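You operate a simulated robot arm through the tools that you are given. There is no shell and no other tool. Be economical: measure what you need, move in short steps, check, and stop when the job is done.

Carry out the task below with a simulated two-armed robot. There is one attempt and no reset: what you move stays moved.

## Task
Pick up the box marked "Seal strip" from the top of the right motor table with one hand, pass it to the other hand and put it on the top of the intake grating. Set down upright: box.

It is judged by the outcome, as a careful person would: the job done as asked, and still so three seconds after it is handed in. It fails if anything else is knocked over, pushed out of place, dropped, spilled or broken. Lids that push on must go on centred and level and be pressed home; caps that screw on are set level and turned clockwise until they are tight.

## Robot
Two 7-joint arms with two-finger parallel grippers on one trunk, on a base that drives. Base frame: it is fixed to the floor where the robot stands at the start and does not move with it; the origin is under the middle of the robot, x ahead of it, y to its left, z up; the surface under the hand at the start is at about z = 0.76. Readings come in m, rad, newtons and seconds.
The left shoulder is at the start at [0.056, 0.101, 1.034], the right one opposite. With the tool pointing down near the work surface each hand reaches from about 0.24 to 0.54 m from the robot's upright axis, wherever it stands, measured 20 degrees to its own side. Places, roughly: top of the intake grating [-0.3, -3.7, 0.3]. Payload 2.4 kg a hand.
Tool frame (each hand has its own): the origin (TCP) lies between the finger pads and is the grasp point; the fingertips stand 0.024 m ahead of it; z points along the fingers, y is the line along which they close. Largest opening 0.068 m; finger width 0.017, thickness 0.01; the body of the gripper, 0.04 by 0.07 m, starts 0.041 m behind the TCP.
Orientation is that of the tool frame in the base frame, as a unit quaternion [w, x, y, z]. With the fingers straight down and closing along the base's y, the tool's x points along the base's -x, its y along +y and its z along -z.

## Interface
- The arms move only by the tool drive_tool. It takes "left_deltas", "right_deltas" or both (then of equal length, played together; a hand with none holds still); each is a list of rows, each a list of 7 numbers: the shift along the tool's x, y, z in m, then the turn, a rotation vector about the tool's x, y, z in rad, then the gripper command, from -1 (shut) to 1 (fully open), values between in proportion. In form: [[dx, dy, dz, wx, wy, wz, hand], ...]. A call has 1 to 8 rows; each row shifts and turns the commanded pose from where the row before left it, along the tool's axes as they then stand. A row lasts 0.2 s, in which the tool goes at most 0.05 m and 0.15 rad; a call with a longer step from one row to the next is refused whole, and so is a gripper value outside its range. Where a pose cannot be reached the arm comes as near as it can. A force on the tool above 40 N (or 10 N above the force at the start of the call, whichever is more), or a blocked arm, ends the call early, and 0.2 s more pass. The fingers move at their own pace (about 0.072 m/s each) and stop on an object; they squeeze with about 27 N. The grip force told is the motor's: it shows also when the fingers shut on nothing. Time passes only in rows, and 0.2 s behind the last, so rows that do not move let the fingers close. It gives the time, the measured TCP pose, the force on the tool (base axes), the opening and the grip force at its end, in the units of the frame above (readings bear some noise), with the torque about the TCP (base axes, N m) and any sound that the robot's microphone picked up.
- Cameras (640 x 400 px; columns grow to the right, rows downward): "scene" is now at [0.1418, -0.0281, 1.1869]; the picture's right is [-0.31, -0.95, 0.00], its down [-0.61, 0.20, -0.77] and it looks along [0.73, -0.24, -0.64] (base axes); focal length 214 px, centre (320, 200). "left" rides on the left gripper at [0.084, -0.011, -0.075] in its tool frame; the picture's right is [0.13, 0.99, 0.00], its down [-0.60, 0.08, -0.79] and it looks along [-0.79, 0.10, 0.61] (tool axes); focal length 251 px, centre (320, 200). "right" rides on the right gripper at [0.084, 0.011, -0.075] in its tool frame; the picture's right is [-0.13, 0.99, 0.00], its down [-0.60, -0.08, -0.79] and it looks along [-0.79, -0.10, 0.61] (tool axes); focal length 251 px, centre (320, 200). There is no depth. A picture from a camera that has moved, and an enlarged one, comes with that camera's place and axes in the base frame and with its lens.
- snapshot(camera): a new picture of that camera. The clock stands still meanwhile.
- move_column(by): slides the trunk up (or, below 0, down) by that many m; the arms and the scene camera ride with it, the base frame stays. It gives what a move gives, with no picture.
- roll_base(legs): drives the robot by 1 to 6 legs, each [ahead, left, turn to the left] in m, m and rad, along the robot's own axes; the way and the turn of a leg run together, so that a leg with both is an arc; at most 1.5 m and 3.142 rad a leg. The arms and the cameras ride along, it lands a little off, and it stops where it bumps. It gives what a move gives.
- pan_tilt(pan, tilt): turns the head with the scene camera to pan (to the left, within 1.501 rad either way) and tilt (down, from -0.506 to 1.204), counted from straight ahead of the robot. It gives what a move gives.
- close_up(camera, box): a new picture of the part [left, top, right, bottom] of that camera's present view, enlarged. The clock stands still meanwhile.
- finish_job(): hands the job in; it is judged then, once.

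Go step by step. Nothing tells you exact positions but the pictures and the camera data: compare them with the known pose of the tool, close in by small moves and look again before you grip or let go. The budget is 120 turns and 92 pictures, counting those below and the enlarged ones. Unless the task says otherwise, let go and move clear before handing in, and close with one line.

The tools are called after "Call:" as name(argument=value, ...) on one line, values as JSON. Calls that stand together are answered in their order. drive_tool: Moves the arms, as the interface text tells. Its arguments: {"type":"object","properties":{"left_deltas":{"type":"array"},"right_deltas":{"type":"array"}},"required":[]} The other tools are called the same way: move_column (by) slides the trunk up or down; roll_base (legs) drives the base; pan_tilt (pan, tilt) turns the head that bears the scene camera; snapshot (camera) takes a picture; close_up (camera, box) takes an enlarged picture of a part of a camera's view; finish_job () hands the job in.

At the start:

```text
time_s: 0.0
left_tool_pos: [0.3214, 0.0548, 1.0652]
left_tcp_rot: [0.0, 0.0, 1.0, 0.001]
left_wrist_force: [0.7, -0.5, 0.1]
left_torque: [-0.02, 0.02, 0.0]
left_gripper_width: 0.0678
left_gripper_force: 0.0
right_tool_pos: [0.2489, -0.2113, 1.0081]
right_tcp_rot: [0.0, 0.0, 1.0, 0.001]
right_wrist_force: [-0.7, 0.4, 0.0]
right_torque: [-0.01, 0.03, -0.03]
right_gripper_width: 0.068
right_gripper_force: 0.0
trunk travel left (down, up): [-0.25, 0.6]
robot x, y, heading: [0.0009, -0.003, 0.003]
head pan, tilt: [-0.314, 0.693]
```

scene: 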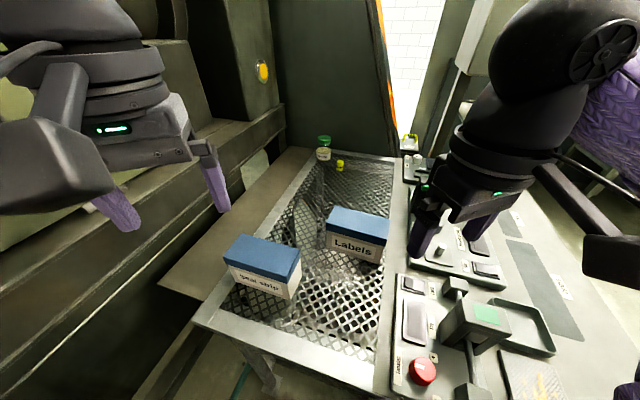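
right: 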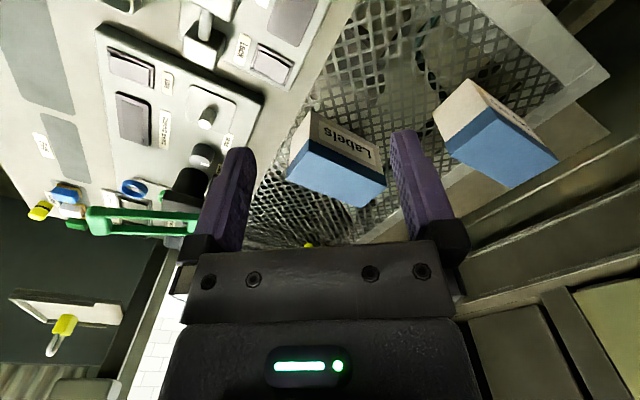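
left: 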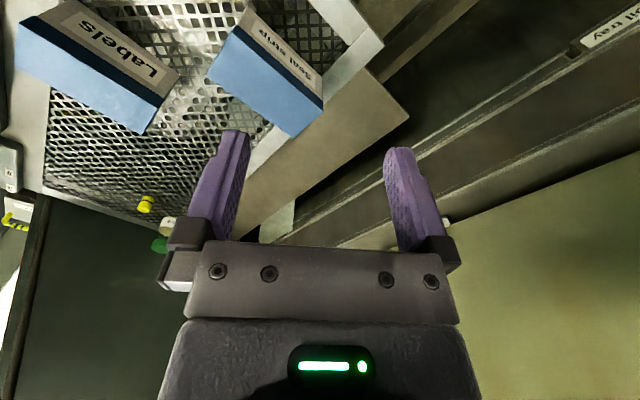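

I see the Seal strip box on the mesh table just ahead, beside a Labels box. I take a closer look to measure it.

Call:
close_up(camera="scene", box=[180, 190, 420, 340])

Call:
close_up(camera="left", box=[160, 0, 400, 150])

```text
2.67 times, centred on (300, 265) of scene
camera zoom: at [0.1418, -0.0281, 1.1869], right [-0.31, -0.95, 0.0], down [-0.61, 0.2, -0.77], along [0.73, -0.24, -0.64], focal length 572 px, centre (373, 27)
```

zoom: 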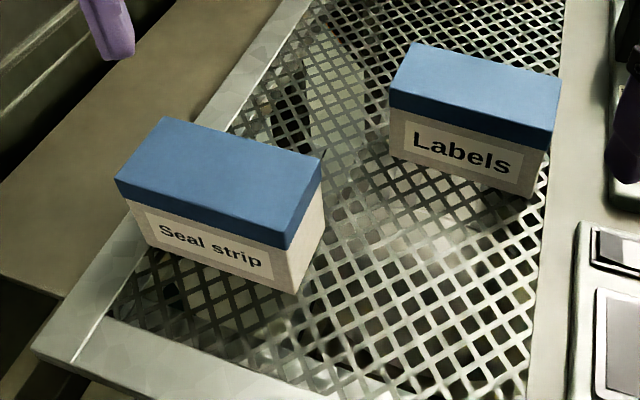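

```text
2.67 times, centred on (280, 75) of left
camera zoom: at [0.2382, 0.0441, 1.1414], right [-0.13, 0.99, 0.0], down [0.6, 0.08, 0.79], along [0.79, 0.1, -0.61], focal length 670 px, centre (427, 533)
```

zoom: 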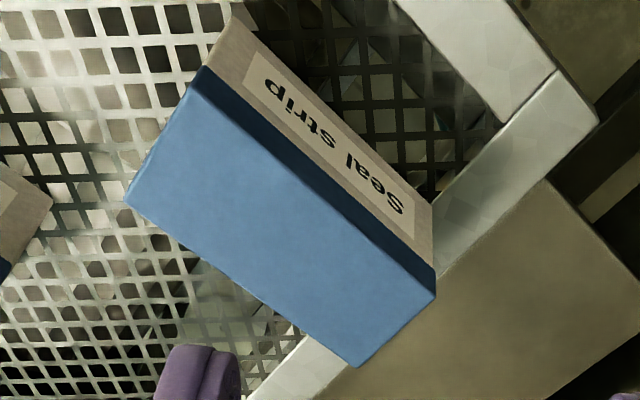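

The box is about 0.133 × 0.065 × 0.07 m, its centre near (0.41, 0.0) with its top at about z 0.845 and its long axis about 53° from x. Next I look around for free space and the drive route.

Call:
pan_tilt(pan=0.9, tilt=0.5)

Call:
snapshot(camera="scene")

Call:
pan_tilt(pan=-1.5, tilt=0.4)

Call:
snapshot(camera="scene")

```text
time_s: 1.4
left_tool_pos: [0.3222, 0.0538, 1.0652]
left_tcp_rot: [-0.001, 0.0, 1.0, 0.001]
left_wrist_force: [0.2, 0.0, -0.6]
left_torque: [-0.01, -0.03, -0.03]
left_gripper_width: 0.0679
left_gripper_force: 0.1
right_tool_pos: [0.2469, -0.2118, 1.0083]
right_tcp_rot: [0.0, 0.0, 1.0, 0.0]
right_wrist_force: [-0.9, 0.0, 0.4]
right_torque: [0.0, 0.01, -0.02]
right_gripper_width: 0.0678
right_gripper_force: 0.1
trunk travel left (down, up): [-0.25, 0.6]
robot x, y, heading: [0.0006, -0.0008, 0.005]
head pan, tilt: [0.901, 0.499]
```

```text
86 pictures are left
camera scene: at [0.1174, 0.0696, 1.2041], right [0.78, -0.62, 0.0], down [-0.3, -0.38, -0.88], along [0.55, 0.69, -0.48], focal length 214 px, centre (320, 200)
```

scene: 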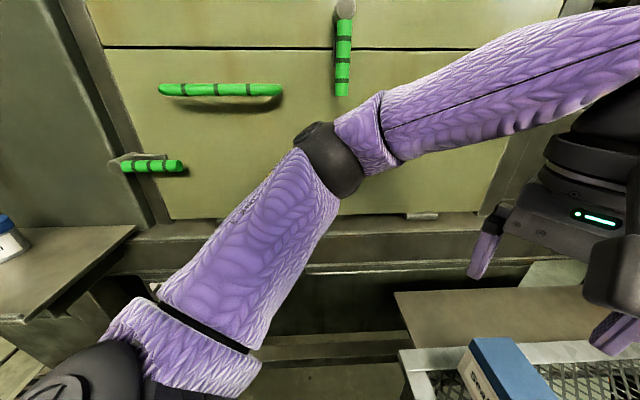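

```text
time_s: 3.6
left_tool_pos: [0.3216, 0.0545, 1.0666]
left_tcp_rot: [0.0, 0.0, 1.0, -0.001]
left_wrist_force: [0.2, 0.9, 0.8]
left_torque: [-0.01, 0.02, 0.01]
left_gripper_width: 0.068
left_gripper_force: 0.1
right_tool_pos: [0.2476, -0.2115, 1.0081]
right_tcp_rot: [0.0, 0.0, 1.0, 0.0]
right_wrist_force: [0.6, -0.5, 0.3]
right_torque: [-0.01, 0.01, -0.03]
right_gripper_width: 0.068
right_gripper_force: 0.1
trunk travel left (down, up): [-0.25, 0.6]
robot x, y, heading: [0.0005, -0.0031, -0.001]
head pan, tilt: [-1.499, 0.4]
```

```text
85 pictures are left
camera scene: at [0.0675, -0.0941, 1.2133], right [-1.0, -0.07, 0.0], down [-0.03, 0.39, -0.92], along [0.07, -0.92, -0.39], focal length 214 px, centre (320, 200)
```

scene: 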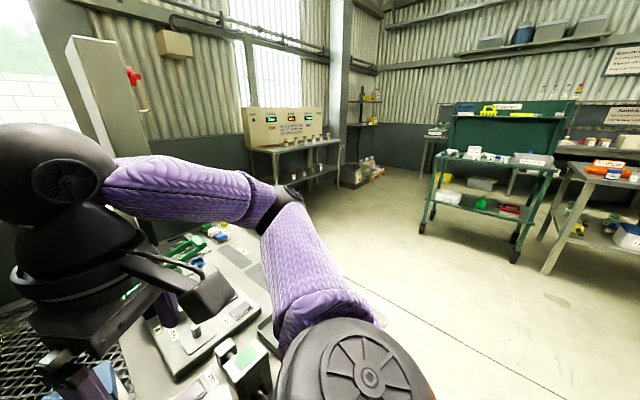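

The path to the right looks open. I zoom in on where the intake grating should be.

Call:
close_up(camera="scene", box=[290, 70, 450, 210])

```text
2.86 times, centred on (370, 140) of scene
camera zoom: at [0.0675, -0.0941, 1.2133], right [-1.0, -0.07, 0.0], down [-0.03, 0.39, -0.92], along [0.07, -0.92, -0.39], focal length 613 px, centre (177, 371)
```

zoom: 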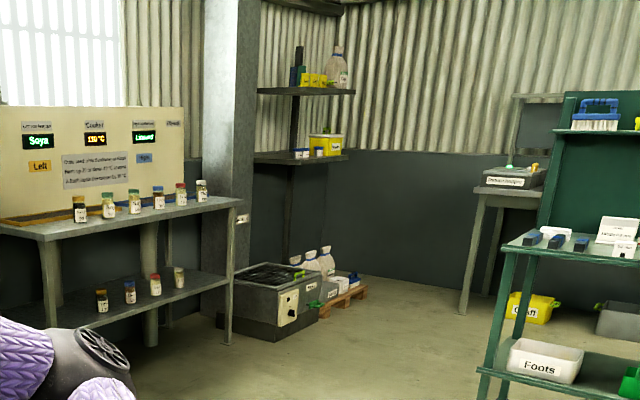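

The intake is the low box with a black grate by the column, and the floor in front is clear. I move the left hand aside and up, and yaw the right hand 53°.

Call:
drive_tool(left_deltas=[[0, 0.025, -0.015, 0, 0, 0, 1], [0, 0.025, -0.015, 0, 0, 0, 1], [0, 0.025, -0.015, 0, 0, 0, 1], [0, 0.025, -0.015, 0, 0, 0, 1], [0, 0.025, -0.01, 0, 0, 0, 1], [0, 0.025, -0.01, 0, 0, 0, 1], [0, 0.025, -0.01, 0, 0, 0, 1]], right_deltas=[[0, 0, 0, 0, 0, -0.132, 1], [0, 0, 0, 0, 0, -0.132, 1], [0, 0, 0, 0, 0, -0.132, 1], [0, 0, 0, 0, 0, -0.132, 1], [0, 0, 0, 0, 0, -0.132, 1], [0, 0, 0, 0, 0, -0.132, 1], [0, 0, 0, 0, 0, -0.132, 1]])

Call:
pan_tilt(pan=-0.2, tilt=0.75)

Call:
snapshot(camera="scene")

```text
time_s: 5.2
left_tool_pos: [0.322, 0.2291, 1.1555]
left_tcp_rot: [0.0, 0.0, 1.0, 0.0]
left_wrist_force: [0.4, 0.0, 0.2]
left_torque: [-0.02, -0.01, 0.02]
left_gripper_width: 0.068
left_gripper_force: 0.0
right_tool_pos: [0.2483, -0.2122, 1.0073]
right_tcp_rot: [0.0, -0.447, 0.894, 0.0]
right_wrist_force: [-0.2, 0.3, -0.4]
right_torque: [-0.01, 0.0, 0.01]
right_gripper_width: 0.068
right_gripper_force: 0.0
trunk travel left (down, up): [-0.25, 0.6]
robot x, y, heading: [-0.0008, -0.0003, -0.002]
head pan, tilt: [-1.499, 0.4]
```

```text
time_s: 6.7
left_tool_pos: [0.3225, 0.2281, 1.1559]
left_tcp_rot: [0.0, -0.001, 1.0, 0.0]
left_wrist_force: [-0.2, 0.1, -0.6]
left_torque: [0.01, 0.0, -0.03]
left_gripper_width: 0.0679
left_gripper_force: 0.1
right_tool_pos: [0.2473, -0.2119, 1.0079]
right_tcp_rot: [0.0, -0.445, 0.896, 0.001]
right_wrist_force: [-0.2, 0.5, -0.7]
right_torque: [0.0, -0.02, 0.03]
right_gripper_width: 0.0681
right_gripper_force: 0.1
trunk travel left (down, up): [-0.25, 0.6]
robot x, y, heading: [-0.0025, -0.0018, 0.002]
head pan, tilt: [-0.201, 0.75]
```

```text
83 pictures are left
camera scene: at [0.142, -0.0182, 1.1822], right [-0.2, -0.98, 0.0], down [-0.67, 0.14, -0.73], along [0.72, -0.15, -0.68], focal length 214 px, centre (320, 200)
```

scene: 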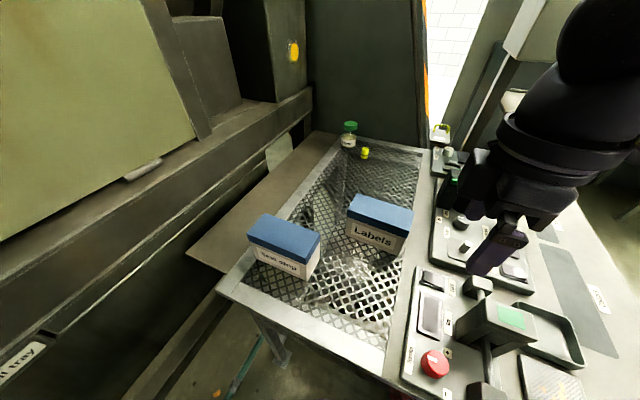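

Now I bring the right hand above the near end of the box and tilt it outward.

Call:
drive_tool(right_deltas=[[-0.0364, -0.001, 0.012, 0, 0, 0, 1], [-0.0364, -0.001, 0.012, 0, 0, 0, 1], [-0.0364, -0.001, 0.012, 0, 0, 0, 1], [-0.0364, -0.001, 0.012, 0, 0, 0, 1], [-0.0364, -0.001, 0.012, 0, 0, 0, 1], [0, 0, 0, 0, -0.145, 0, 1], [0, 0, 0, 0, -0.145, 0, 1], [0, 0, 0, 0, -0.145, 0, 1]])

Call:
snapshot(camera="right")

Call:
snapshot(camera="scene")

```text
time_s: 8.5
left_tool_pos: [0.3216, 0.2284, 1.1569]
left_tcp_rot: [0.0, 0.001, 1.0, 0.0]
left_wrist_force: [-0.4, 0.4, -1.0]
left_torque: [-0.01, 0.01, -0.02]
left_gripper_width: 0.068
left_gripper_force: 0.1
right_tool_pos: [0.3629, -0.0699, 0.9477]
right_tcp_rot: [0.194, -0.434, 0.874, 0.096]
right_wrist_force: [-0.1, 0.5, -0.5]
right_torque: [0.05, -0.05, 0.0]
right_gripper_width: 0.0677
right_gripper_force: 0.0
trunk travel left (down, up): [-0.25, 0.6]
robot x, y, heading: [-0.0027, -0.0, -0.001]
head pan, tilt: [-0.201, 0.75]
```

```text
82 pictures are left
camera right: at [0.2887, -0.1496, 0.9824], right [-0.72, 0.69, 0.05], down [0.19, 0.12, 0.97], along [0.67, 0.71, -0.22], focal length 251 px, centre (320, 200)
```

right: 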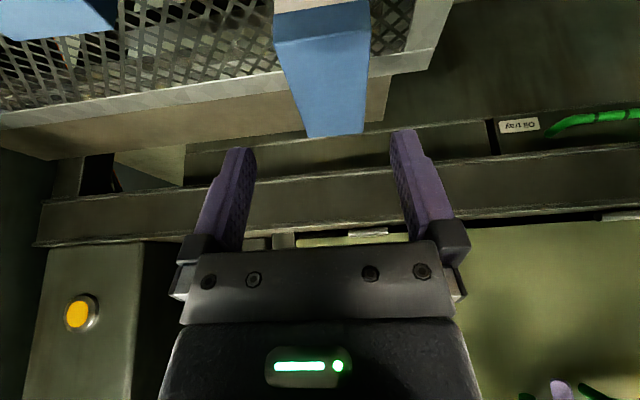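

```text
81 pictures are left
camera scene: at [0.142, -0.0181, 1.1821], right [-0.2, -0.98, 0.0], down [-0.67, 0.14, -0.73], along [0.72, -0.15, -0.68], focal length 214 px, centre (320, 200)
```

scene: 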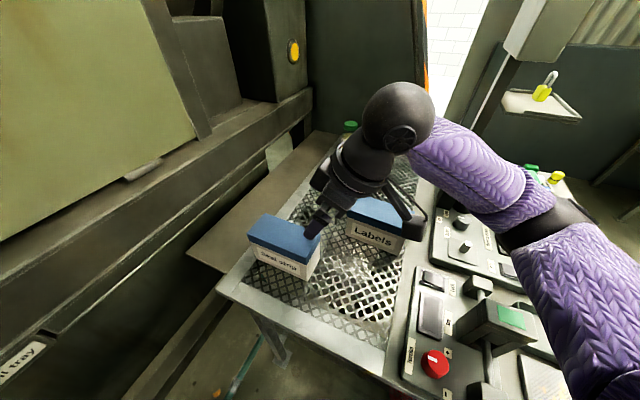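

Call:
close_up(camera="right", box=[220, 0, 440, 150])

```text
2.67 times, centred on (330, 75) of right
camera zoom: at [0.2887, -0.1496, 0.9824], right [-0.72, 0.69, 0.05], down [0.19, 0.12, 0.97], along [0.67, 0.71, -0.22], focal length 670 px, centre (293, 533)
```

zoom: 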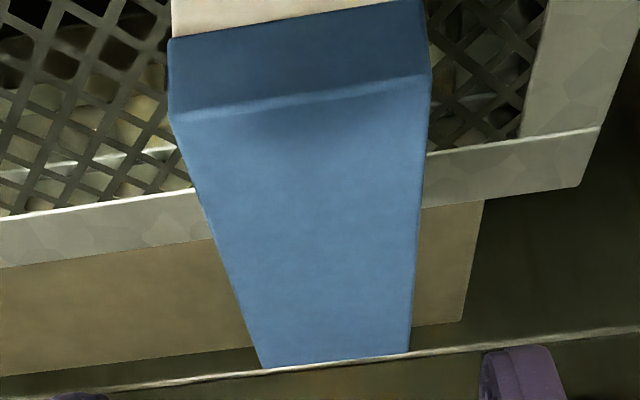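

The box sits about 4 mm off the gripper's mid-plane and the yaw looks right. I move in to just above the lid and recheck.

Call:
drive_tool(right_deltas=[[-0.0008, 0.0013, 0.022, 0, 0, 0, 1], [-0.0008, 0.0013, 0.022, 0, 0, 0, 1], [-0.0008, 0.0013, 0.02, 0, 0, 0, 1], [0, 0, 0, 0, 0, 0, 1]])

Call:
snapshot(camera="right")

Call:
close_up(camera="scene", box=[220, 170, 380, 290])

```text
time_s: 9.5
left_tool_pos: [0.3232, 0.2279, 1.1557]
left_tcp_rot: [0.0, 0.0, 1.0, 0.001]
left_wrist_force: [-0.1, 0.6, 0.3]
left_torque: [-0.04, 0.01, 0.0]
left_gripper_width: 0.0679
left_gripper_force: 0.2
right_tool_pos: [0.3764, -0.0419, 0.8904]
right_tcp_rot: [0.194, -0.434, 0.874, 0.095]
right_wrist_force: [-0.5, -0.6, 0.8]
right_torque: [-0.01, -0.02, 0.01]
right_gripper_width: 0.068
right_gripper_force: 0.1
trunk travel left (down, up): [-0.25, 0.6]
robot x, y, heading: [0.0032, 0.0004, 0.002]
head pan, tilt: [-0.201, 0.75]
```

```text
79 pictures are left
camera right: at [0.3029, -0.1228, 0.9243], right [-0.72, 0.69, 0.05], down [0.19, 0.12, 0.97], along [0.67, 0.71, -0.22], focal length 251 px, centre (320, 200)
```

right: 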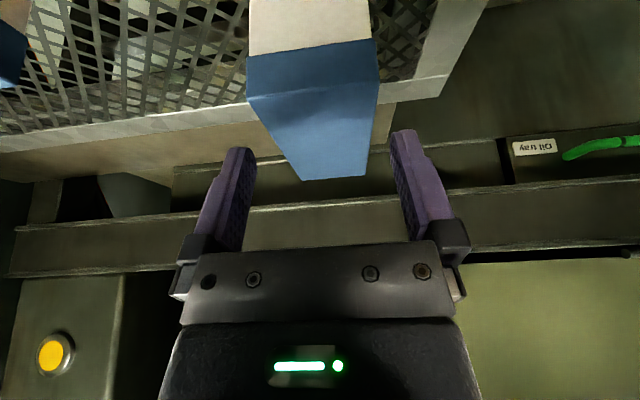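

```text
3.33 times, centred on (300, 230) of scene
camera zoom: at [0.1421, -0.0181, 1.1821], right [-0.2, -0.98, 0.0], down [-0.67, 0.14, -0.73], along [0.72, -0.15, -0.68], focal length 715 px, centre (387, 100)
```

zoom: 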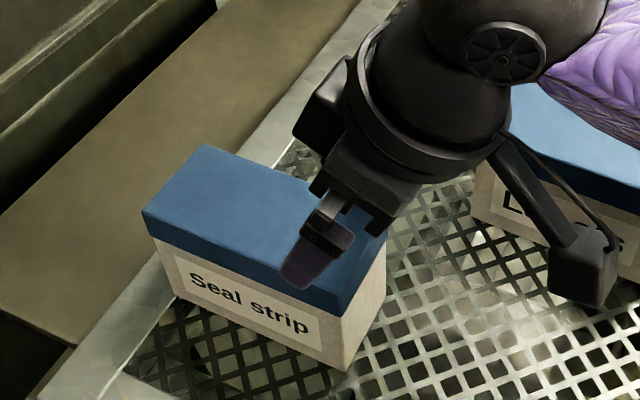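

Alignment is within about 1 mm and there is about 3 mm of clearance on each side. I advance along the fingers.

Call:
drive_tool(right_deltas=[[0, 0, 0.014, 0, 0, 0, 1], [0, 0, 0.014, 0, 0, 0, 1], [0, 0, 0.014, 0, 0, 0, 1], [0, 0, 0.014, 0, 0, 0, 1], [0, 0, 0.012, 0, 0, 0, 1], [0, 0, 0, 0, 0, 0, 1]])

Call:
snapshot(camera="right")

Call:
close_up(camera="scene", box=[220, 170, 380, 290])

```text
time_s: 10.9
left_tool_pos: [0.3225, 0.2268, 1.1567]
left_tcp_rot: [-0.001, 0.0, 1.0, 0.001]
left_wrist_force: [-0.7, -0.2, 1.0]
left_torque: [0.01, -0.01, -0.01]
left_gripper_width: 0.068
left_gripper_force: 0.0
right_tool_pos: [0.3934, -0.0225, 0.827]
right_tcp_rot: [0.193, -0.435, 0.874, 0.096]
right_wrist_force: [1.0, 0.9, -0.9]
right_torque: [0.05, 0.01, 0.02]
right_gripper_width: 0.0678
right_gripper_force: 0.0
trunk travel left (down, up): [-0.25, 0.6]
robot x, y, heading: [-0.0032, -0.0016, 0.003]
head pan, tilt: [-0.201, 0.75]
heard: click
```

```text
77 pictures are left
camera right: at [0.3199, -0.1013, 0.862], right [-0.72, 0.69, 0.05], down [0.19, 0.12, 0.97], along [0.67, 0.71, -0.22], focal length 251 px, centre (320, 200)
```

right: 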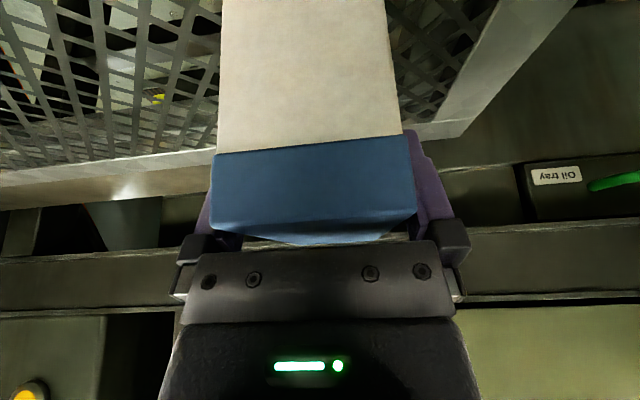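

```text
3.33 times, centred on (300, 230) of scene
camera zoom: at [0.1423, -0.0182, 1.1821], right [-0.2, -0.98, 0.0], down [-0.67, 0.14, -0.73], along [0.72, -0.15, -0.68], focal length 715 px, centre (387, 100)
```

zoom: 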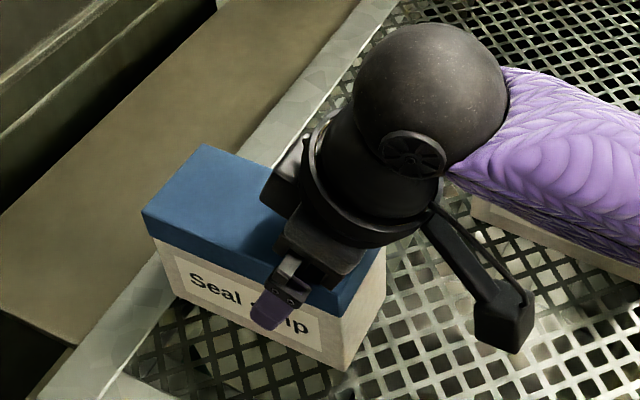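

The fingers straddle the box and it has not moved. I close the gripper.

Call:
drive_tool(right_deltas=[[0, 0, 0, 0, 0, 0, 0.6], [0, 0, 0, 0, 0, 0, -1], [0, 0, 0, 0, 0, 0, -1], [0, 0, 0, 0, 0, 0, -1]])

Call:
close_up(camera="scene", box=[220, 170, 460, 320])

```text
time_s: 11.9
left_tool_pos: [0.3231, 0.2264, 1.1542]
left_tcp_rot: [-0.001, 0.0, 1.0, 0.0]
left_wrist_force: [-0.8, -0.5, -1.0]
left_torque: [-0.04, -0.01, 0.04]
left_gripper_width: 0.068
left_gripper_force: 0.0
right_tool_pos: [0.3937, -0.0229, 0.828]
right_tcp_rot: [0.193, -0.435, 0.874, 0.096]
right_wrist_force: [0.2, 1.2, 0.3]
right_torque: [0.06, 0.0, 0.0]
right_gripper_width: 0.06
right_gripper_force: 27.0
trunk travel left (down, up): [-0.25, 0.6]
robot x, y, heading: [-0.0011, 0.0007, 0.004]
head pan, tilt: [-0.201, 0.75]
```

```text
2.67 times, centred on (340, 245) of scene
camera zoom: at [0.1422, -0.018, 1.1821], right [-0.2, -0.98, 0.0], down [-0.67, 0.14, -0.73], along [0.72, -0.15, -0.68], focal length 572 px, centre (267, 80)
```

zoom: 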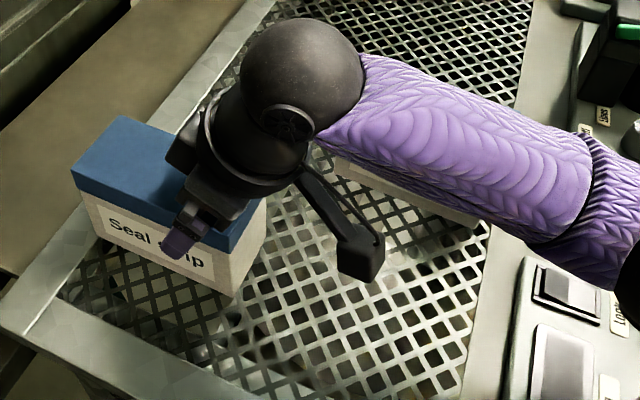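

It is gripped at a width of 0.060 m. I lift slowly, straight up.

Call:
drive_tool(right_deltas=[[-0.0042, 0, -0.0091, 0, 0, 0, -1], [-0.0042, 0, -0.0091, 0, 0, 0, -1], [-0.0063, 0, -0.0136, 0, 0, 0, -1], [-0.0063, 0, -0.0136, 0, 0, 0, -1], [0, 0, 0, 0, 0, 0, -1]])

Call:
snapshot(camera="scene")

```text
time_s: 13.1
left_tool_pos: [0.3225, 0.2282, 1.1552]
left_tcp_rot: [-0.001, 0.0, 1.0, 0.0]
left_wrist_force: [-0.1, -0.5, 0.8]
left_torque: [0.0, 0.03, 0.01]
left_gripper_width: 0.0681
left_gripper_force: 0.1
right_tool_pos: [0.3927, -0.0218, 0.8795]
right_tcp_rot: [0.193, -0.435, 0.874, 0.096]
right_wrist_force: [-0.3, 0.2, -2.8]
right_torque: [-0.04, 0.05, -0.03]
right_gripper_width: 0.0593
right_gripper_force: 27.0
trunk travel left (down, up): [-0.25, 0.6]
robot x, y, heading: [0.0025, -0.0012, -0.001]
head pan, tilt: [-0.201, 0.75]
```

```text
74 pictures are left
camera scene: at [0.1422, -0.018, 1.1821], right [-0.2, -0.98, 0.0], down [-0.67, 0.14, -0.73], along [0.72, -0.15, -0.68], focal length 214 px, centre (320, 200)
```

scene: 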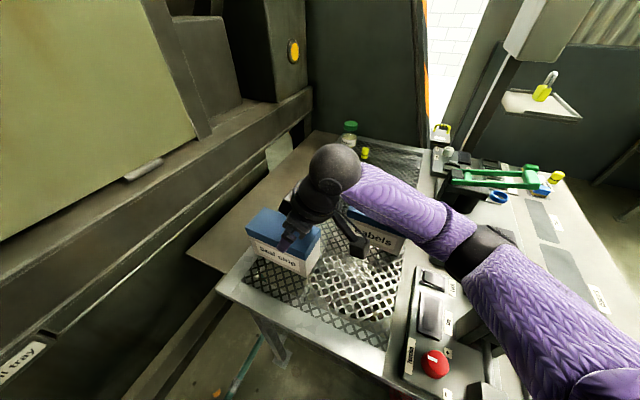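

Lifted cleanly; it weighs about 0.25 kg. I raise it further and yaw it so its long side lies along y for the handover.

Call:
drive_tool(right_deltas=[[-0.0127, 0, -0.0272, 0, 0, 0, -1], [-0.0127, 0, -0.0272, 0, 0, 0, -1], [-0.0127, 0, -0.0272, 0, 0, 0, -1], [0, 0, 0, -0.0545, 0, -0.1169, -1], [0, 0, 0, -0.0545, 0, -0.1169, -1], [0, 0, 0, -0.0545, 0, -0.1169, -1], [0, 0, 0, -0.0545, 0, -0.1169, -1], [0, 0, 0, -0.0545, 0, -0.1169, -1]])

Call:
snapshot(camera="scene")

```text
time_s: 14.9
left_tool_pos: [0.3226, 0.2281, 1.1548]
left_tcp_rot: [0.0, 0.0, 1.0, 0.0]
left_wrist_force: [0.3, 0.3, 0.6]
left_torque: [-0.01, 0.03, 0.06]
left_gripper_width: 0.0681
left_gripper_force: 0.1
right_tool_pos: [0.3928, -0.0202, 0.9697]
right_tcp_rot: [0.152, -0.69, 0.691, 0.152]
right_wrist_force: [-0.5, -0.2, -3.2]
right_torque: [-0.07, 0.01, 0.0]
right_gripper_width: 0.0598
right_gripper_force: 27.3
trunk travel left (down, up): [-0.25, 0.6]
robot x, y, heading: [-0.001, 0.0008, -0.004]
head pan, tilt: [-0.201, 0.75]
```

```text
73 pictures are left
camera scene: at [0.1423, -0.0181, 1.1821], right [-0.2, -0.98, 0.0], down [-0.67, 0.14, -0.73], along [0.72, -0.15, -0.68], focal length 214 px, centre (320, 200)
```

scene: 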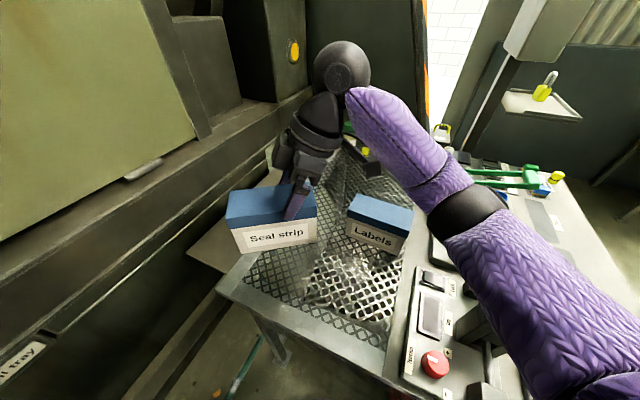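

Now I turn the left hand to mirror the right: yaw −90°, then tilt outward.

Call:
drive_tool(left_deltas=[[0, 0, 0, 0, 0, 0.1428, 1], [0, 0, 0, 0, 0, 0.1428, 1], [0, 0, 0, 0, 0, 0.1428, 1], [0, 0, 0, 0, 0, 0.1428, 1], [0, 0, 0, 0, 0, 0.1428, 1], [0, 0, 0, 0, 0, 0.1428, 1], [0, 0, 0, 0, 0, 0.1428, 1], [0, 0, 0, 0, 0, 0.1428, 1]])

Call:
drive_tool(left_deltas=[[0, 0, 0, 0, 0, 0.1428, 1], [0, 0, 0, 0, 0, 0.1428, 1], [0, 0, 0, 0, 0, 0.1428, 1], [0, 0, 0, 0, -0.145, 0, 1], [0, 0, 0, 0, -0.145, 0, 1], [0, 0, 0, 0, -0.145, 0, 1], [0, 0, 0, 0, 0, 0, 1]])

Call:
snapshot(camera="left")

Call:
snapshot(camera="scene")

```text
time_s: 15.7
left_tool_pos: [0.3241, 0.2294, 1.1545]
left_tcp_rot: [0.004, 0.205, 0.979, -0.003]
left_wrist_force: [1.6, -2.3, -1.6]
left_torque: [0.1, -0.07, 0.16]
left_gripper_width: 0.068
left_gripper_force: 0.1
right_tool_pos: [0.3939, -0.0199, 0.9698]
right_tcp_rot: [0.152, -0.69, 0.691, 0.153]
right_wrist_force: [-0.4, 0.2, -3.8]
right_torque: [-0.08, 0.03, 0.01]
right_gripper_width: 0.0597
right_gripper_force: 26.5
trunk travel left (down, up): [-0.25, 0.6]
robot x, y, heading: [-0.0006, -0.0024, -0.0]
head pan, tilt: [-0.201, 0.75]
stopped in row 4 (left hand): the force on the tool passed its limit at 85 N (the readings are from after the stop); the commanded pose is now the measured one
```

```text
time_s: 16.0
left_tool_pos: [0.326, 0.2273, 1.1551]
left_tcp_rot: [0.007, 0.214, 0.977, -0.004]
left_wrist_force: [5.6, -0.7, -4.8]
left_torque: [-0.14, -0.12, -0.12]
left_gripper_width: 0.0682
left_gripper_force: 0.1
right_tool_pos: [0.3933, -0.0216, 0.9687]
right_tcp_rot: [0.152, -0.69, 0.691, 0.153]
right_wrist_force: [-0.4, 0.6, -2.5]
right_torque: [-0.09, -0.01, -0.02]
right_gripper_width: 0.0597
right_gripper_force: 27.0
trunk travel left (down, up): [-0.25, 0.6]
robot x, y, heading: [0.0016, -0.0013, -0.003]
head pan, tilt: [-0.201, 0.75]
stopped in row 1 (left hand): the force on the tool passed its limit at 74 N (the readings are from after the stop); the commanded pose is now the measured one
```

```text
72 pictures are left
camera left: at [0.2435, 0.2542, 1.2297], right [0.3, 0.95, -0.01], down [0.57, -0.17, 0.8], along [0.77, -0.24, -0.6], focal length 251 px, centre (320, 200)
```

left: 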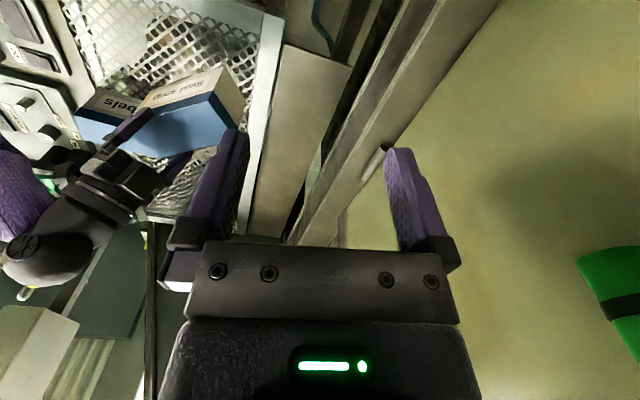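

```text
71 pictures are left
camera scene: at [0.1423, -0.0181, 1.1821], right [-0.2, -0.98, 0.0], down [-0.67, 0.14, -0.73], along [0.72, -0.15, -0.68], focal length 214 px, centre (320, 200)
```

scene: 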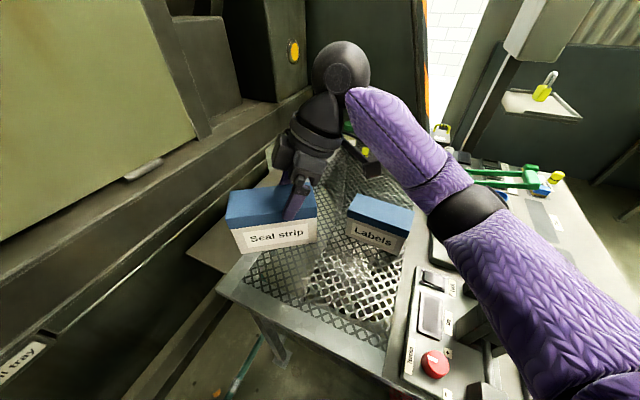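

The left hand pressed on the machine panel at the left, so there's no room here. I pull it away from the panel, and then I'll back the robot off for a free-space handover.

Call:
drive_tool(left_deltas=[[0.008, -0.02, 0, 0, 0, 0, 1], [0.008, -0.02, 0, 0, 0, 0, 1], [0.008, -0.02, 0, 0, 0, 0, 1]])

Call:
pan_tilt(pan=0.7, tilt=0.3)

Call:
snapshot(camera="scene")

```text
time_s: 16.8
left_tool_pos: [0.277, 0.1828, 1.1556]
left_tcp_rot: [0.008, 0.213, 0.977, -0.004]
left_wrist_force: [-1.1, -0.4, -0.1]
left_torque: [0.01, -0.02, 0.0]
left_gripper_width: 0.0682
left_gripper_force: 0.1
right_tool_pos: [0.3931, -0.0208, 0.9692]
right_tcp_rot: [0.151, -0.69, 0.691, 0.153]
right_wrist_force: [-0.5, 0.2, -2.8]
right_torque: [-0.1, 0.0, 0.02]
right_gripper_width: 0.0597
right_gripper_force: 27.3
trunk travel left (down, up): [-0.25, 0.6]
robot x, y, heading: [-0.0076, -0.0024, -0.001]
head pan, tilt: [-0.201, 0.75]
```

```text
time_s: 18.0
left_tool_pos: [0.277, 0.1825, 1.1556]
left_tcp_rot: [0.008, 0.215, 0.977, -0.004]
left_wrist_force: [0.5, 0.6, 0.7]
left_torque: [0.02, 0.01, -0.01]
left_gripper_width: 0.0681
left_gripper_force: 0.0
right_tool_pos: [0.3938, -0.0201, 0.969]
right_tcp_rot: [0.152, -0.69, 0.691, 0.153]
right_wrist_force: [0.3, 0.2, -3.6]
right_torque: [-0.05, -0.01, -0.01]
right_gripper_width: 0.0599
right_gripper_force: 27.1
trunk travel left (down, up): [-0.25, 0.6]
robot x, y, heading: [-0.0005, 0.0002, -0.002]
head pan, tilt: [0.7, 0.3]
```

```text
70 pictures are left
camera scene: at [0.1325, 0.0586, 1.2224], right [0.64, -0.77, 0.0], down [-0.23, -0.19, -0.95], along [0.73, 0.61, -0.3], focal length 214 px, centre (320, 200)
```

scene: 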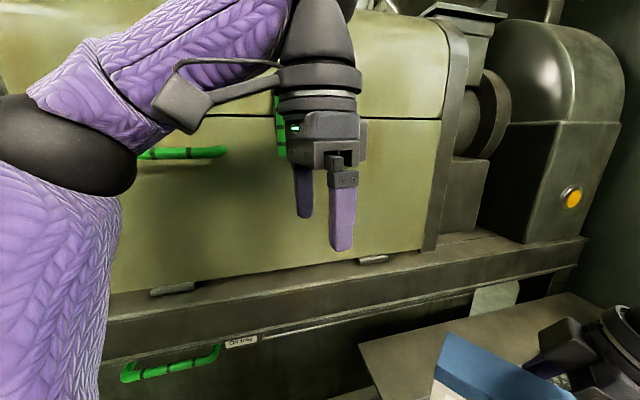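

Call:
pan_tilt(pan=1.5, tilt=0.5)

Call:
snapshot(camera="scene")

```text
time_s: 19.1
left_tool_pos: [0.2774, 0.1838, 1.1558]
left_tcp_rot: [0.008, 0.215, 0.977, -0.003]
left_wrist_force: [-0.2, 1.0, -1.1]
left_torque: [0.01, 0.0, 0.0]
left_gripper_width: 0.068
left_gripper_force: 0.0
right_tool_pos: [0.3936, -0.0201, 0.9699]
right_tcp_rot: [-0.152, 0.691, -0.69, -0.154]
right_wrist_force: [-1.0, -0.2, -3.0]
right_torque: [-0.08, 0.04, 0.03]
right_gripper_width: 0.0595
right_gripper_force: 26.5
trunk travel left (down, up): [-0.25, 0.6]
robot x, y, heading: [0.0021, 0.0008, -0.001]
head pan, tilt: [1.499, 0.499]
```

```text
69 pictures are left
camera scene: at [0.0676, 0.0892, 1.2041], right [1.0, -0.07, 0.0], down [-0.04, -0.48, -0.88], along [0.06, 0.88, -0.48], focal length 214 px, centre (320, 200)
```

scene: 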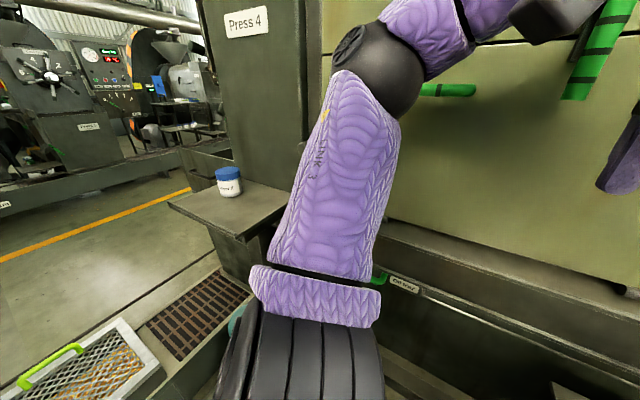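

The left side is tight, but the floor behind and to the right is open. I back away from the table.

Call:
roll_base(legs=[[-0.4, 0, 0], [-0.2, -0.35, 0]])

Call:
pan_tilt(pan=0, tilt=0.6)

Call:
snapshot(camera="scene")

```text
time_s: 23.8
left_tool_pos: [-0.3236, -0.1643, 1.1547]
left_tcp_rot: [0.007, 0.218, 0.976, -0.003]
left_wrist_force: [0.2, 0.7, -0.2]
left_torque: [0.0, 0.0, 0.02]
left_gripper_width: 0.0679
left_gripper_force: 0.2
right_tool_pos: [-0.2075, -0.3703, 0.9689]
right_tcp_rot: [0.152, -0.688, 0.693, 0.153]
right_wrist_force: [-0.3, 0.0, -3.1]
right_torque: [-0.11, 0.01, 0.02]
right_gripper_width: 0.0594
right_gripper_force: 27.2
trunk travel left (down, up): [-0.25, 0.6]
robot x, y, heading: [-0.6048, -0.3496, -0.009]
head pan, tilt: [1.499, 0.499]
```

```text
time_s: 25.4
left_tool_pos: [-0.3236, -0.1661, 1.1551]
left_tcp_rot: [0.008, 0.218, 0.976, -0.004]
left_wrist_force: [0.4, -0.9, 0.3]
left_torque: [0.0, 0.0, -0.01]
left_gripper_width: 0.0679
left_gripper_force: 0.1
right_tool_pos: [-0.2079, -0.3704, 0.9702]
right_tcp_rot: [0.152, -0.687, 0.694, 0.151]
right_wrist_force: [-0.4, -0.2, -2.6]
right_torque: [-0.1, -0.03, 0.05]
right_gripper_width: 0.0595
right_gripper_force: 26.8
trunk travel left (down, up): [-0.25, 0.6]
robot x, y, heading: [-0.6057, -0.3481, -0.007]
head pan, tilt: [0.0, 0.6]
```

```text
68 pictures are left
camera scene: at [-0.4529, -0.3495, 1.195], right [-0.01, -1.0, 0.0], down [-0.57, 0.0, -0.82], along [0.82, -0.01, -0.57], focal length 214 px, centre (320, 200)
```

scene: 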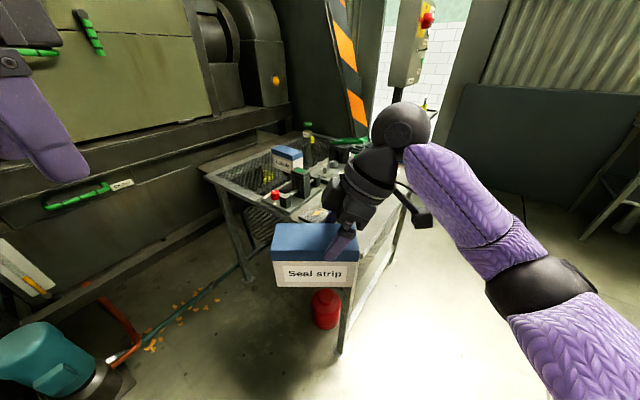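

There's plenty of room now. I finish turning the left hand.

Call:
drive_tool(left_deltas=[[0, 0, 0, 0, 0, 0.1422, 1], [0, 0, 0, 0, 0, 0.1422, 1], [0, 0, 0, 0, 0, 0.1422, 1], [0, 0, 0, 0, 0, 0.1422, 1], [0, 0, 0, 0, 0, 0.1422, 1], [0, 0, 0, 0, 0, 0.1422, 1], [0, 0, 0, 0, 0, 0.1422, 1], [0, 0, 0, 0, 0, 0.1422, 1]])

Call:
drive_tool(left_deltas=[[0, 0, 0, 0, -0.145, 0, 1], [0, 0, 0, 0, -0.145, 0, 1], [0, 0, 0, 0, -0.145, 0, 1], [0, 0, 0, 0, 0, 0, 1]])

Call:
snapshot(camera="left")

Call:
snapshot(camera="scene")

```text
time_s: 26.1
left_tool_pos: [-0.324, -0.1679, 1.1556]
left_tcp_rot: [0.012, 0.37, 0.929, -0.006]
left_wrist_force: [-0.1, -2.4, -1.4]
left_torque: [0.08, -0.11, 0.17]
left_gripper_width: 0.0679
left_gripper_force: 0.0
right_tool_pos: [-0.2086, -0.3704, 0.9686]
right_tcp_rot: [0.152, -0.688, 0.693, 0.153]
right_wrist_force: [-0.2, 0.6, -2.8]
right_torque: [-0.07, -0.02, -0.04]
right_gripper_width: 0.0597
right_gripper_force: 27.1
trunk travel left (down, up): [-0.25, 0.6]
robot x, y, heading: [-0.5989, -0.3501, -0.002]
head pan, tilt: [0.0, 0.6]
stopped in row 3 (left hand): the force on the tool passed its limit at 79 N (the readings are from after the stop); the commanded pose is now the measured one
```

```text
time_s: 27.1
left_tool_pos: [-0.3215, -0.1667, 1.1557]
left_tcp_rot: [0.214, 0.36, 0.904, -0.085]
left_wrist_force: [0.1, -0.9, -0.1]
left_torque: [0.0, 0.02, 0.03]
left_gripper_width: 0.0681
left_gripper_force: 0.0
right_tool_pos: [-0.2081, -0.3702, 0.9693]
right_tcp_rot: [0.152, -0.688, 0.693, 0.152]
right_wrist_force: [0.0, 0.4, -3.2]
right_torque: [-0.06, 0.03, -0.04]
right_gripper_width: 0.0597
right_gripper_force: 26.9
trunk travel left (down, up): [-0.25, 0.6]
robot x, y, heading: [-0.6022, -0.3497, -0.007]
head pan, tilt: [0.0, 0.6]
```

```text
67 pictures are left
camera left: at [-0.409, -0.0991, 1.1857], right [0.6, 0.8, -0.06], down [0.19, -0.07, 0.98], along [0.78, -0.6, -0.19], focal length 251 px, centre (320, 200)
```

left: 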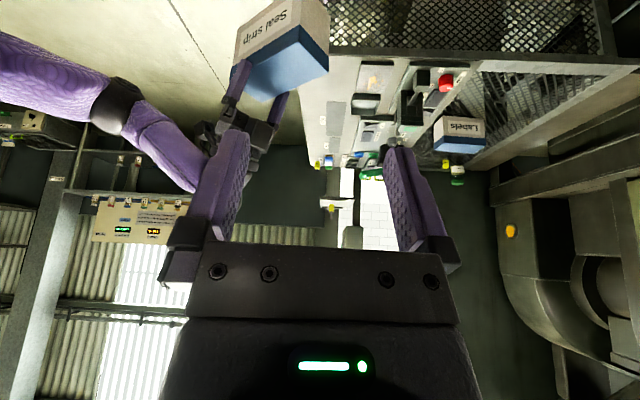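

```text
66 pictures are left
camera scene: at [-0.4529, -0.3495, 1.195], right [-0.01, -1.0, 0.0], down [-0.57, 0.0, -0.82], along [0.82, -0.01, -0.57], focal length 214 px, centre (320, 200)
```

scene: 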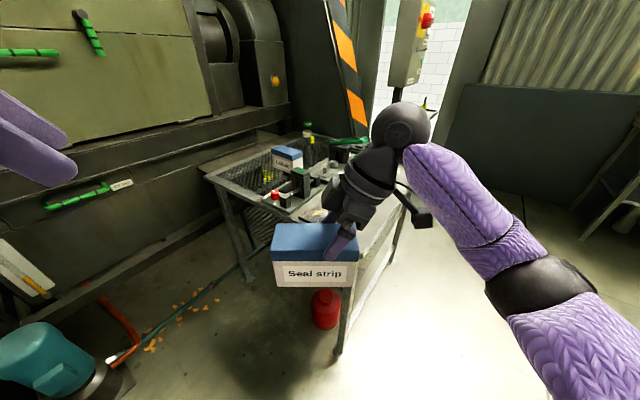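

The hand likely met its own arm because it is folded so close to the shoulder. I reach it further out and lower before yawing on.

Call:
drive_tool(left_deltas=[[-0.003, 0.0192, 0.0155, 0, 0, 0, 1], [-0.003, 0.0192, 0.0155, 0, 0, 0, 1], [-0.003, 0.0192, 0.0155, 0, 0, 0, 1], [-0.003, 0.0192, 0.0155, 0, 0, 0, 1], [0, 0, 0, 0.0612, 0, 0.1222, 1], [0, 0, 0, 0.0612, 0, 0.1222, 1], [0, 0, 0, 0.0612, 0, 0.1222, 1]])

Call:
pan_tilt(pan=0.5, tilt=0.4)

Call:
snapshot(camera="scene")

```text
time_s: 28.6
left_tool_pos: [-0.2415, -0.1392, 1.1056]
left_tcp_rot: [0.203, 0.483, 0.843, -0.12]
left_wrist_force: [2.9, -4.0, -1.6]
left_torque: [-0.07, -0.06, -0.1]
left_gripper_width: 0.0681
left_gripper_force: 0.0
right_tool_pos: [-0.2094, -0.3716, 0.9687]
right_tcp_rot: [0.152, -0.687, 0.694, 0.151]
right_wrist_force: [0.6, 0.2, -3.0]
right_torque: [-0.07, -0.02, -0.04]
right_gripper_width: 0.0595
right_gripper_force: 26.6
trunk travel left (down, up): [-0.25, 0.6]
robot x, y, heading: [-0.5999, -0.346, -0.009]
head pan, tilt: [0.0, 0.6]
stopped in row 7 (left hand): the force on the tool passed its limit at 81 N (the readings are from after the stop); the commanded pose is now the measured one
```

```text
time_s: 29.5
left_tool_pos: [-0.2412, -0.1387, 1.106]
left_tcp_rot: [0.203, 0.483, 0.843, -0.119]
left_wrist_force: [2.3, -5.6, 0.2]
left_torque: [0.0, 0.0, 0.18]
left_gripper_width: 0.0679
left_gripper_force: 0.1
right_tool_pos: [-0.2094, -0.3704, 0.9692]
right_tcp_rot: [0.152, -0.688, 0.693, 0.153]
right_wrist_force: [-0.6, -0.8, -2.5]
right_torque: [-0.1, -0.02, -0.01]
right_gripper_width: 0.0596
right_gripper_force: 26.8
trunk travel left (down, up): [-0.25, 0.6]
robot x, y, heading: [-0.5999, -0.3464, -0.005]
head pan, tilt: [0.499, 0.4]
```

```text
65 pictures are left
camera scene: at [-0.4595, -0.3052, 1.2132], right [0.47, -0.88, 0.0], down [-0.34, -0.18, -0.92], along [0.81, 0.43, -0.39], focal length 214 px, centre (320, 200)
```

scene: 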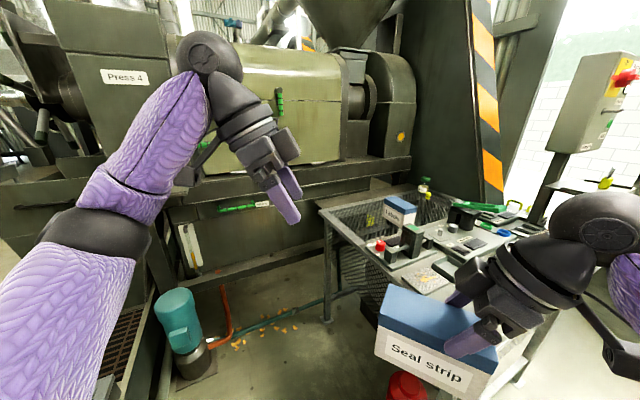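

The hand's camera arm is meeting its own forearm at this outer position. The mirrored inner position works for the right hand, so I translate the left hand inward first and finish the yaw there.

Call:
drive_tool(left_deltas=[[-0.0382, -0.0116, 0.0122, 0, 0, 0, 1], [-0.0382, -0.0116, 0.0122, 0, 0, 0, 1], [-0.0382, -0.0116, 0.0122, 0, 0, 0, 1], [0, 0, 0, 0.0594, 0, 0.1155, 1], [0, 0, 0, 0.0594, 0, 0.1155, 1], [0, 0, 0, 0.0594, 0, 0.1155, 1], [0, 0, 0, 0.0594, 0, 0.1155, 1], [0, 0, 0, 0, 0, 0, 1]])

Call:
snapshot(camera="left")

Call:
snapshot(camera="scene")

```text
time_s: 29.9
left_tool_pos: [-0.2336, -0.1697, 1.1111]
left_tcp_rot: [0.207, 0.485, 0.841, -0.12]
left_wrist_force: [2.1, -7.5, -2.7]
left_torque: [-0.12, -0.18, 0.37]
left_gripper_width: 0.0679
left_gripper_force: 0.1
right_tool_pos: [-0.2092, -0.3716, 0.9695]
right_tcp_rot: [0.152, -0.688, 0.694, 0.151]
right_wrist_force: [-0.6, 1.0, -2.7]
right_torque: [-0.09, -0.01, -0.02]
right_gripper_width: 0.0597
right_gripper_force: 27.1
trunk travel left (down, up): [-0.25, 0.6]
robot x, y, heading: [-0.6072, -0.349, -0.008]
head pan, tilt: [0.499, 0.4]
stopped in row 1 (left hand): the force on the tool passed its limit at 61 N (the readings are from after the stop); the commanded pose is now the measured one
```

```text
64 pictures are left
camera left: at [-0.2968, -0.0794, 1.1391], right [0.8, 0.59, -0.06], down [0.15, -0.1, 0.98], along [0.58, -0.8, -0.17], focal length 251 px, centre (320, 200)
```

left: 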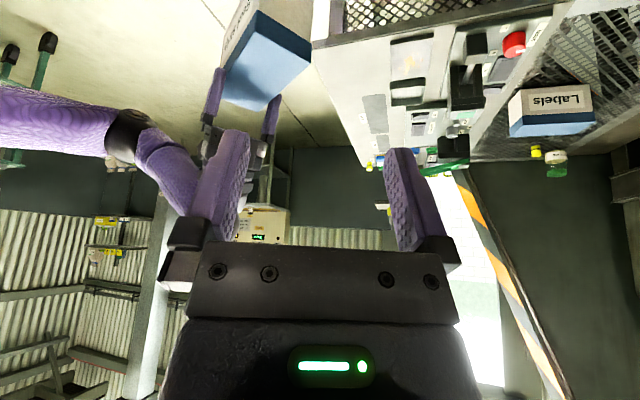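

```text
63 pictures are left
camera scene: at [-0.4599, -0.3046, 1.2132], right [0.47, -0.88, 0.0], down [-0.34, -0.18, -0.92], along [0.81, 0.43, -0.39], focal length 214 px, centre (320, 200)
```

scene: 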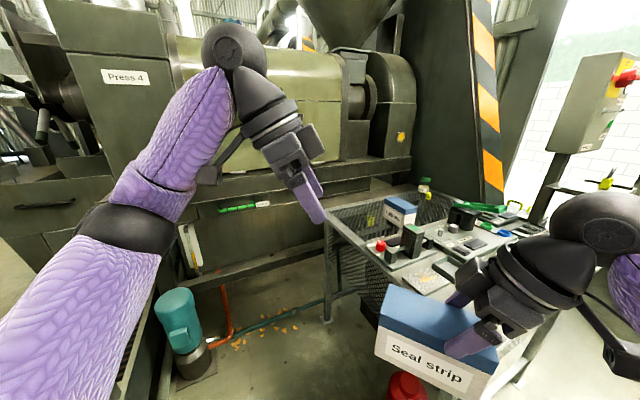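

Call:
drive_tool(left_deltas=[[0, 0, 0, -0.0594, 0, -0.1155, 1], [0, 0, 0, -0.0594, 0, -0.1155, 1], [-0.023, -0.014, 0.019, 0, 0, 0, 1], [-0.023, -0.014, 0.019, 0, 0, 0, 1], [-0.023, -0.014, 0.019, 0, 0, 0, 1], [0, 0, 0, 0.0594, 0, 0.1155, 1], [0, 0, 0, 0.0594, 0, 0.1155, 1], [0, 0, 0, 0.0594, 0, 0.1155, 1]])

Call:
snapshot(camera="scene")

```text
time_s: 30.3
left_tool_pos: [-0.2328, -0.1711, 1.1119]
left_tcp_rot: [0.216, 0.443, 0.863, -0.109]
left_wrist_force: [2.3, -4.4, -1.4]
left_torque: [-0.01, -0.03, 0.22]
left_gripper_width: 0.0682
left_gripper_force: 0.2
right_tool_pos: [-0.209, -0.3719, 0.9694]
right_tcp_rot: [0.153, -0.687, 0.694, 0.152]
right_wrist_force: [-0.1, -0.5, -3.7]
right_torque: [-0.08, -0.04, 0.0]
right_gripper_width: 0.0596
right_gripper_force: 26.8
trunk travel left (down, up): [-0.25, 0.6]
robot x, y, heading: [-0.6003, -0.3477, -0.009]
head pan, tilt: [0.499, 0.4]
stopped in row 2 (left hand): the force on the tool passed its limit at 59 N (the readings are from after the stop); the commanded pose is now the measured one
```

```text
62 pictures are left
camera scene: at [-0.4596, -0.305, 1.2132], right [0.47, -0.88, 0.0], down [-0.34, -0.18, -0.92], along [0.81, 0.43, -0.39], focal length 214 px, centre (320, 200)
```

scene: 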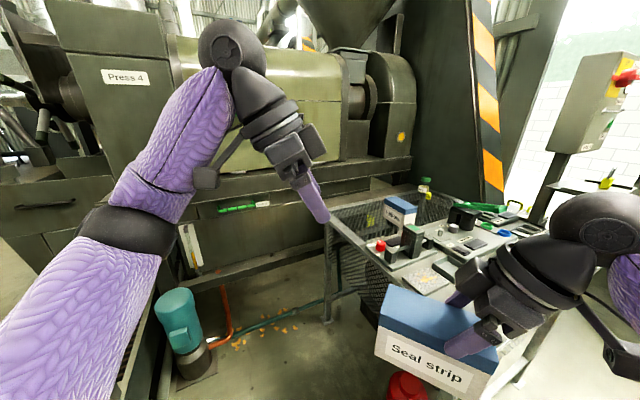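

Call:
drive_tool(left_deltas=[[0, 0, 0, -0.0594, 0, -0.1155, 1], [0, 0, 0, -0.0594, 0, -0.1155, 1], [0, 0, 0, 0, 0, 0, 1]])

```text
time_s: 31.1
left_tool_pos: [-0.2329, -0.1717, 1.1118]
left_tcp_rot: [0.226, 0.327, 0.914, -0.082]
left_wrist_force: [-0.2, -1.1, -0.5]
left_torque: [0.0, 0.03, -0.01]
left_gripper_width: 0.068
left_gripper_force: 0.0
right_tool_pos: [-0.2087, -0.3711, 0.9696]
right_tcp_rot: [0.153, -0.688, 0.693, 0.152]
right_wrist_force: [0.2, 0.5, -3.1]
right_torque: [-0.08, -0.04, -0.01]
right_gripper_width: 0.0596
right_gripper_force: 27.2
trunk travel left (down, up): [-0.25, 0.6]
robot x, y, heading: [-0.6013, -0.3507, -0.004]
head pan, tilt: [0.499, 0.4]
```

Call:
drive_tool(left_deltas=[[-0.0229, -0.0136, 0.0203, 0, 0, 0, 1], [-0.0229, -0.0136, 0.0203, 0, 0, 0, 1], [-0.0229, -0.0136, 0.0203, 0, 0, 0, 1], [0, 0, 0, 0.0588, 0, 0.1116, 1], [0, 0, 0, 0.0588, 0, 0.1116, 1], [0, 0, 0, 0.0588, 0, 0.1116, 1], [0, 0, 0, 0.0588, 0, 0.1116, 1], [0, 0, 0, 0, 0, 0, 1]])

Call:
snapshot(camera="scene")

Call:
snapshot(camera="left")

```text
time_s: 32.6
left_tool_pos: [-0.1885, -0.2599, 1.09]
left_tcp_rot: [0.208, 0.514, 0.822, -0.132]
left_wrist_force: [0.6, -4.4, -1.1]
left_torque: [-0.03, -0.02, 0.15]
left_gripper_width: 0.0679
left_gripper_force: 0.0
right_tool_pos: [-0.2097, -0.3702, 0.9673]
right_tcp_rot: [0.153, -0.687, 0.694, 0.152]
right_wrist_force: [-0.8, -0.3, -3.5]
right_torque: [-0.08, -0.02, 0.01]
right_gripper_width: 0.0596
right_gripper_force: 27.3
trunk travel left (down, up): [-0.25, 0.6]
robot x, y, heading: [-0.6063, -0.3476, -0.006]
head pan, tilt: [0.499, 0.4]
stopped in row 7 (left hand): the force on the tool passed its limit at 69 N (the readings are from after the stop); the commanded pose is now the measured one
```

```text
61 pictures are left
camera scene: at [-0.4596, -0.3052, 1.2132], right [0.47, -0.88, 0.0], down [-0.34, -0.18, -0.92], along [0.81, 0.43, -0.39], focal length 214 px, centre (320, 200)
```

scene: 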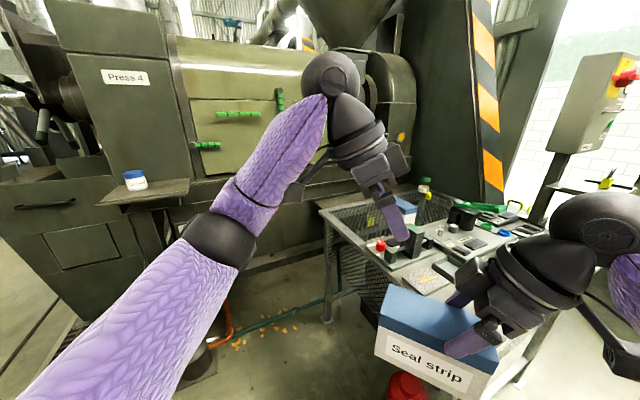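

```text
60 pictures are left
camera left: at [-0.2457, -0.1656, 1.1161], right [0.84, 0.54, -0.07], down [0.14, -0.1, 0.98], along [0.52, -0.84, -0.16], focal length 251 px, centre (320, 200)
```

left: 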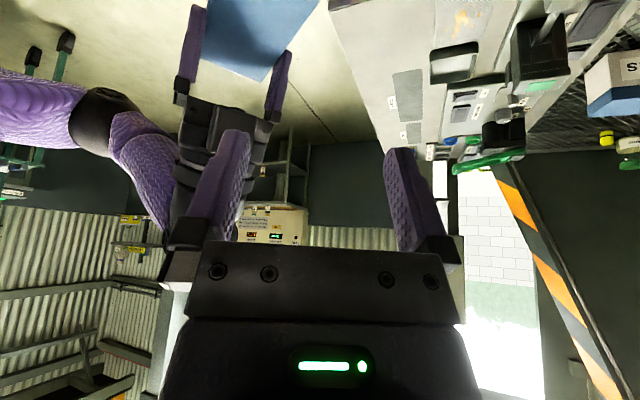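

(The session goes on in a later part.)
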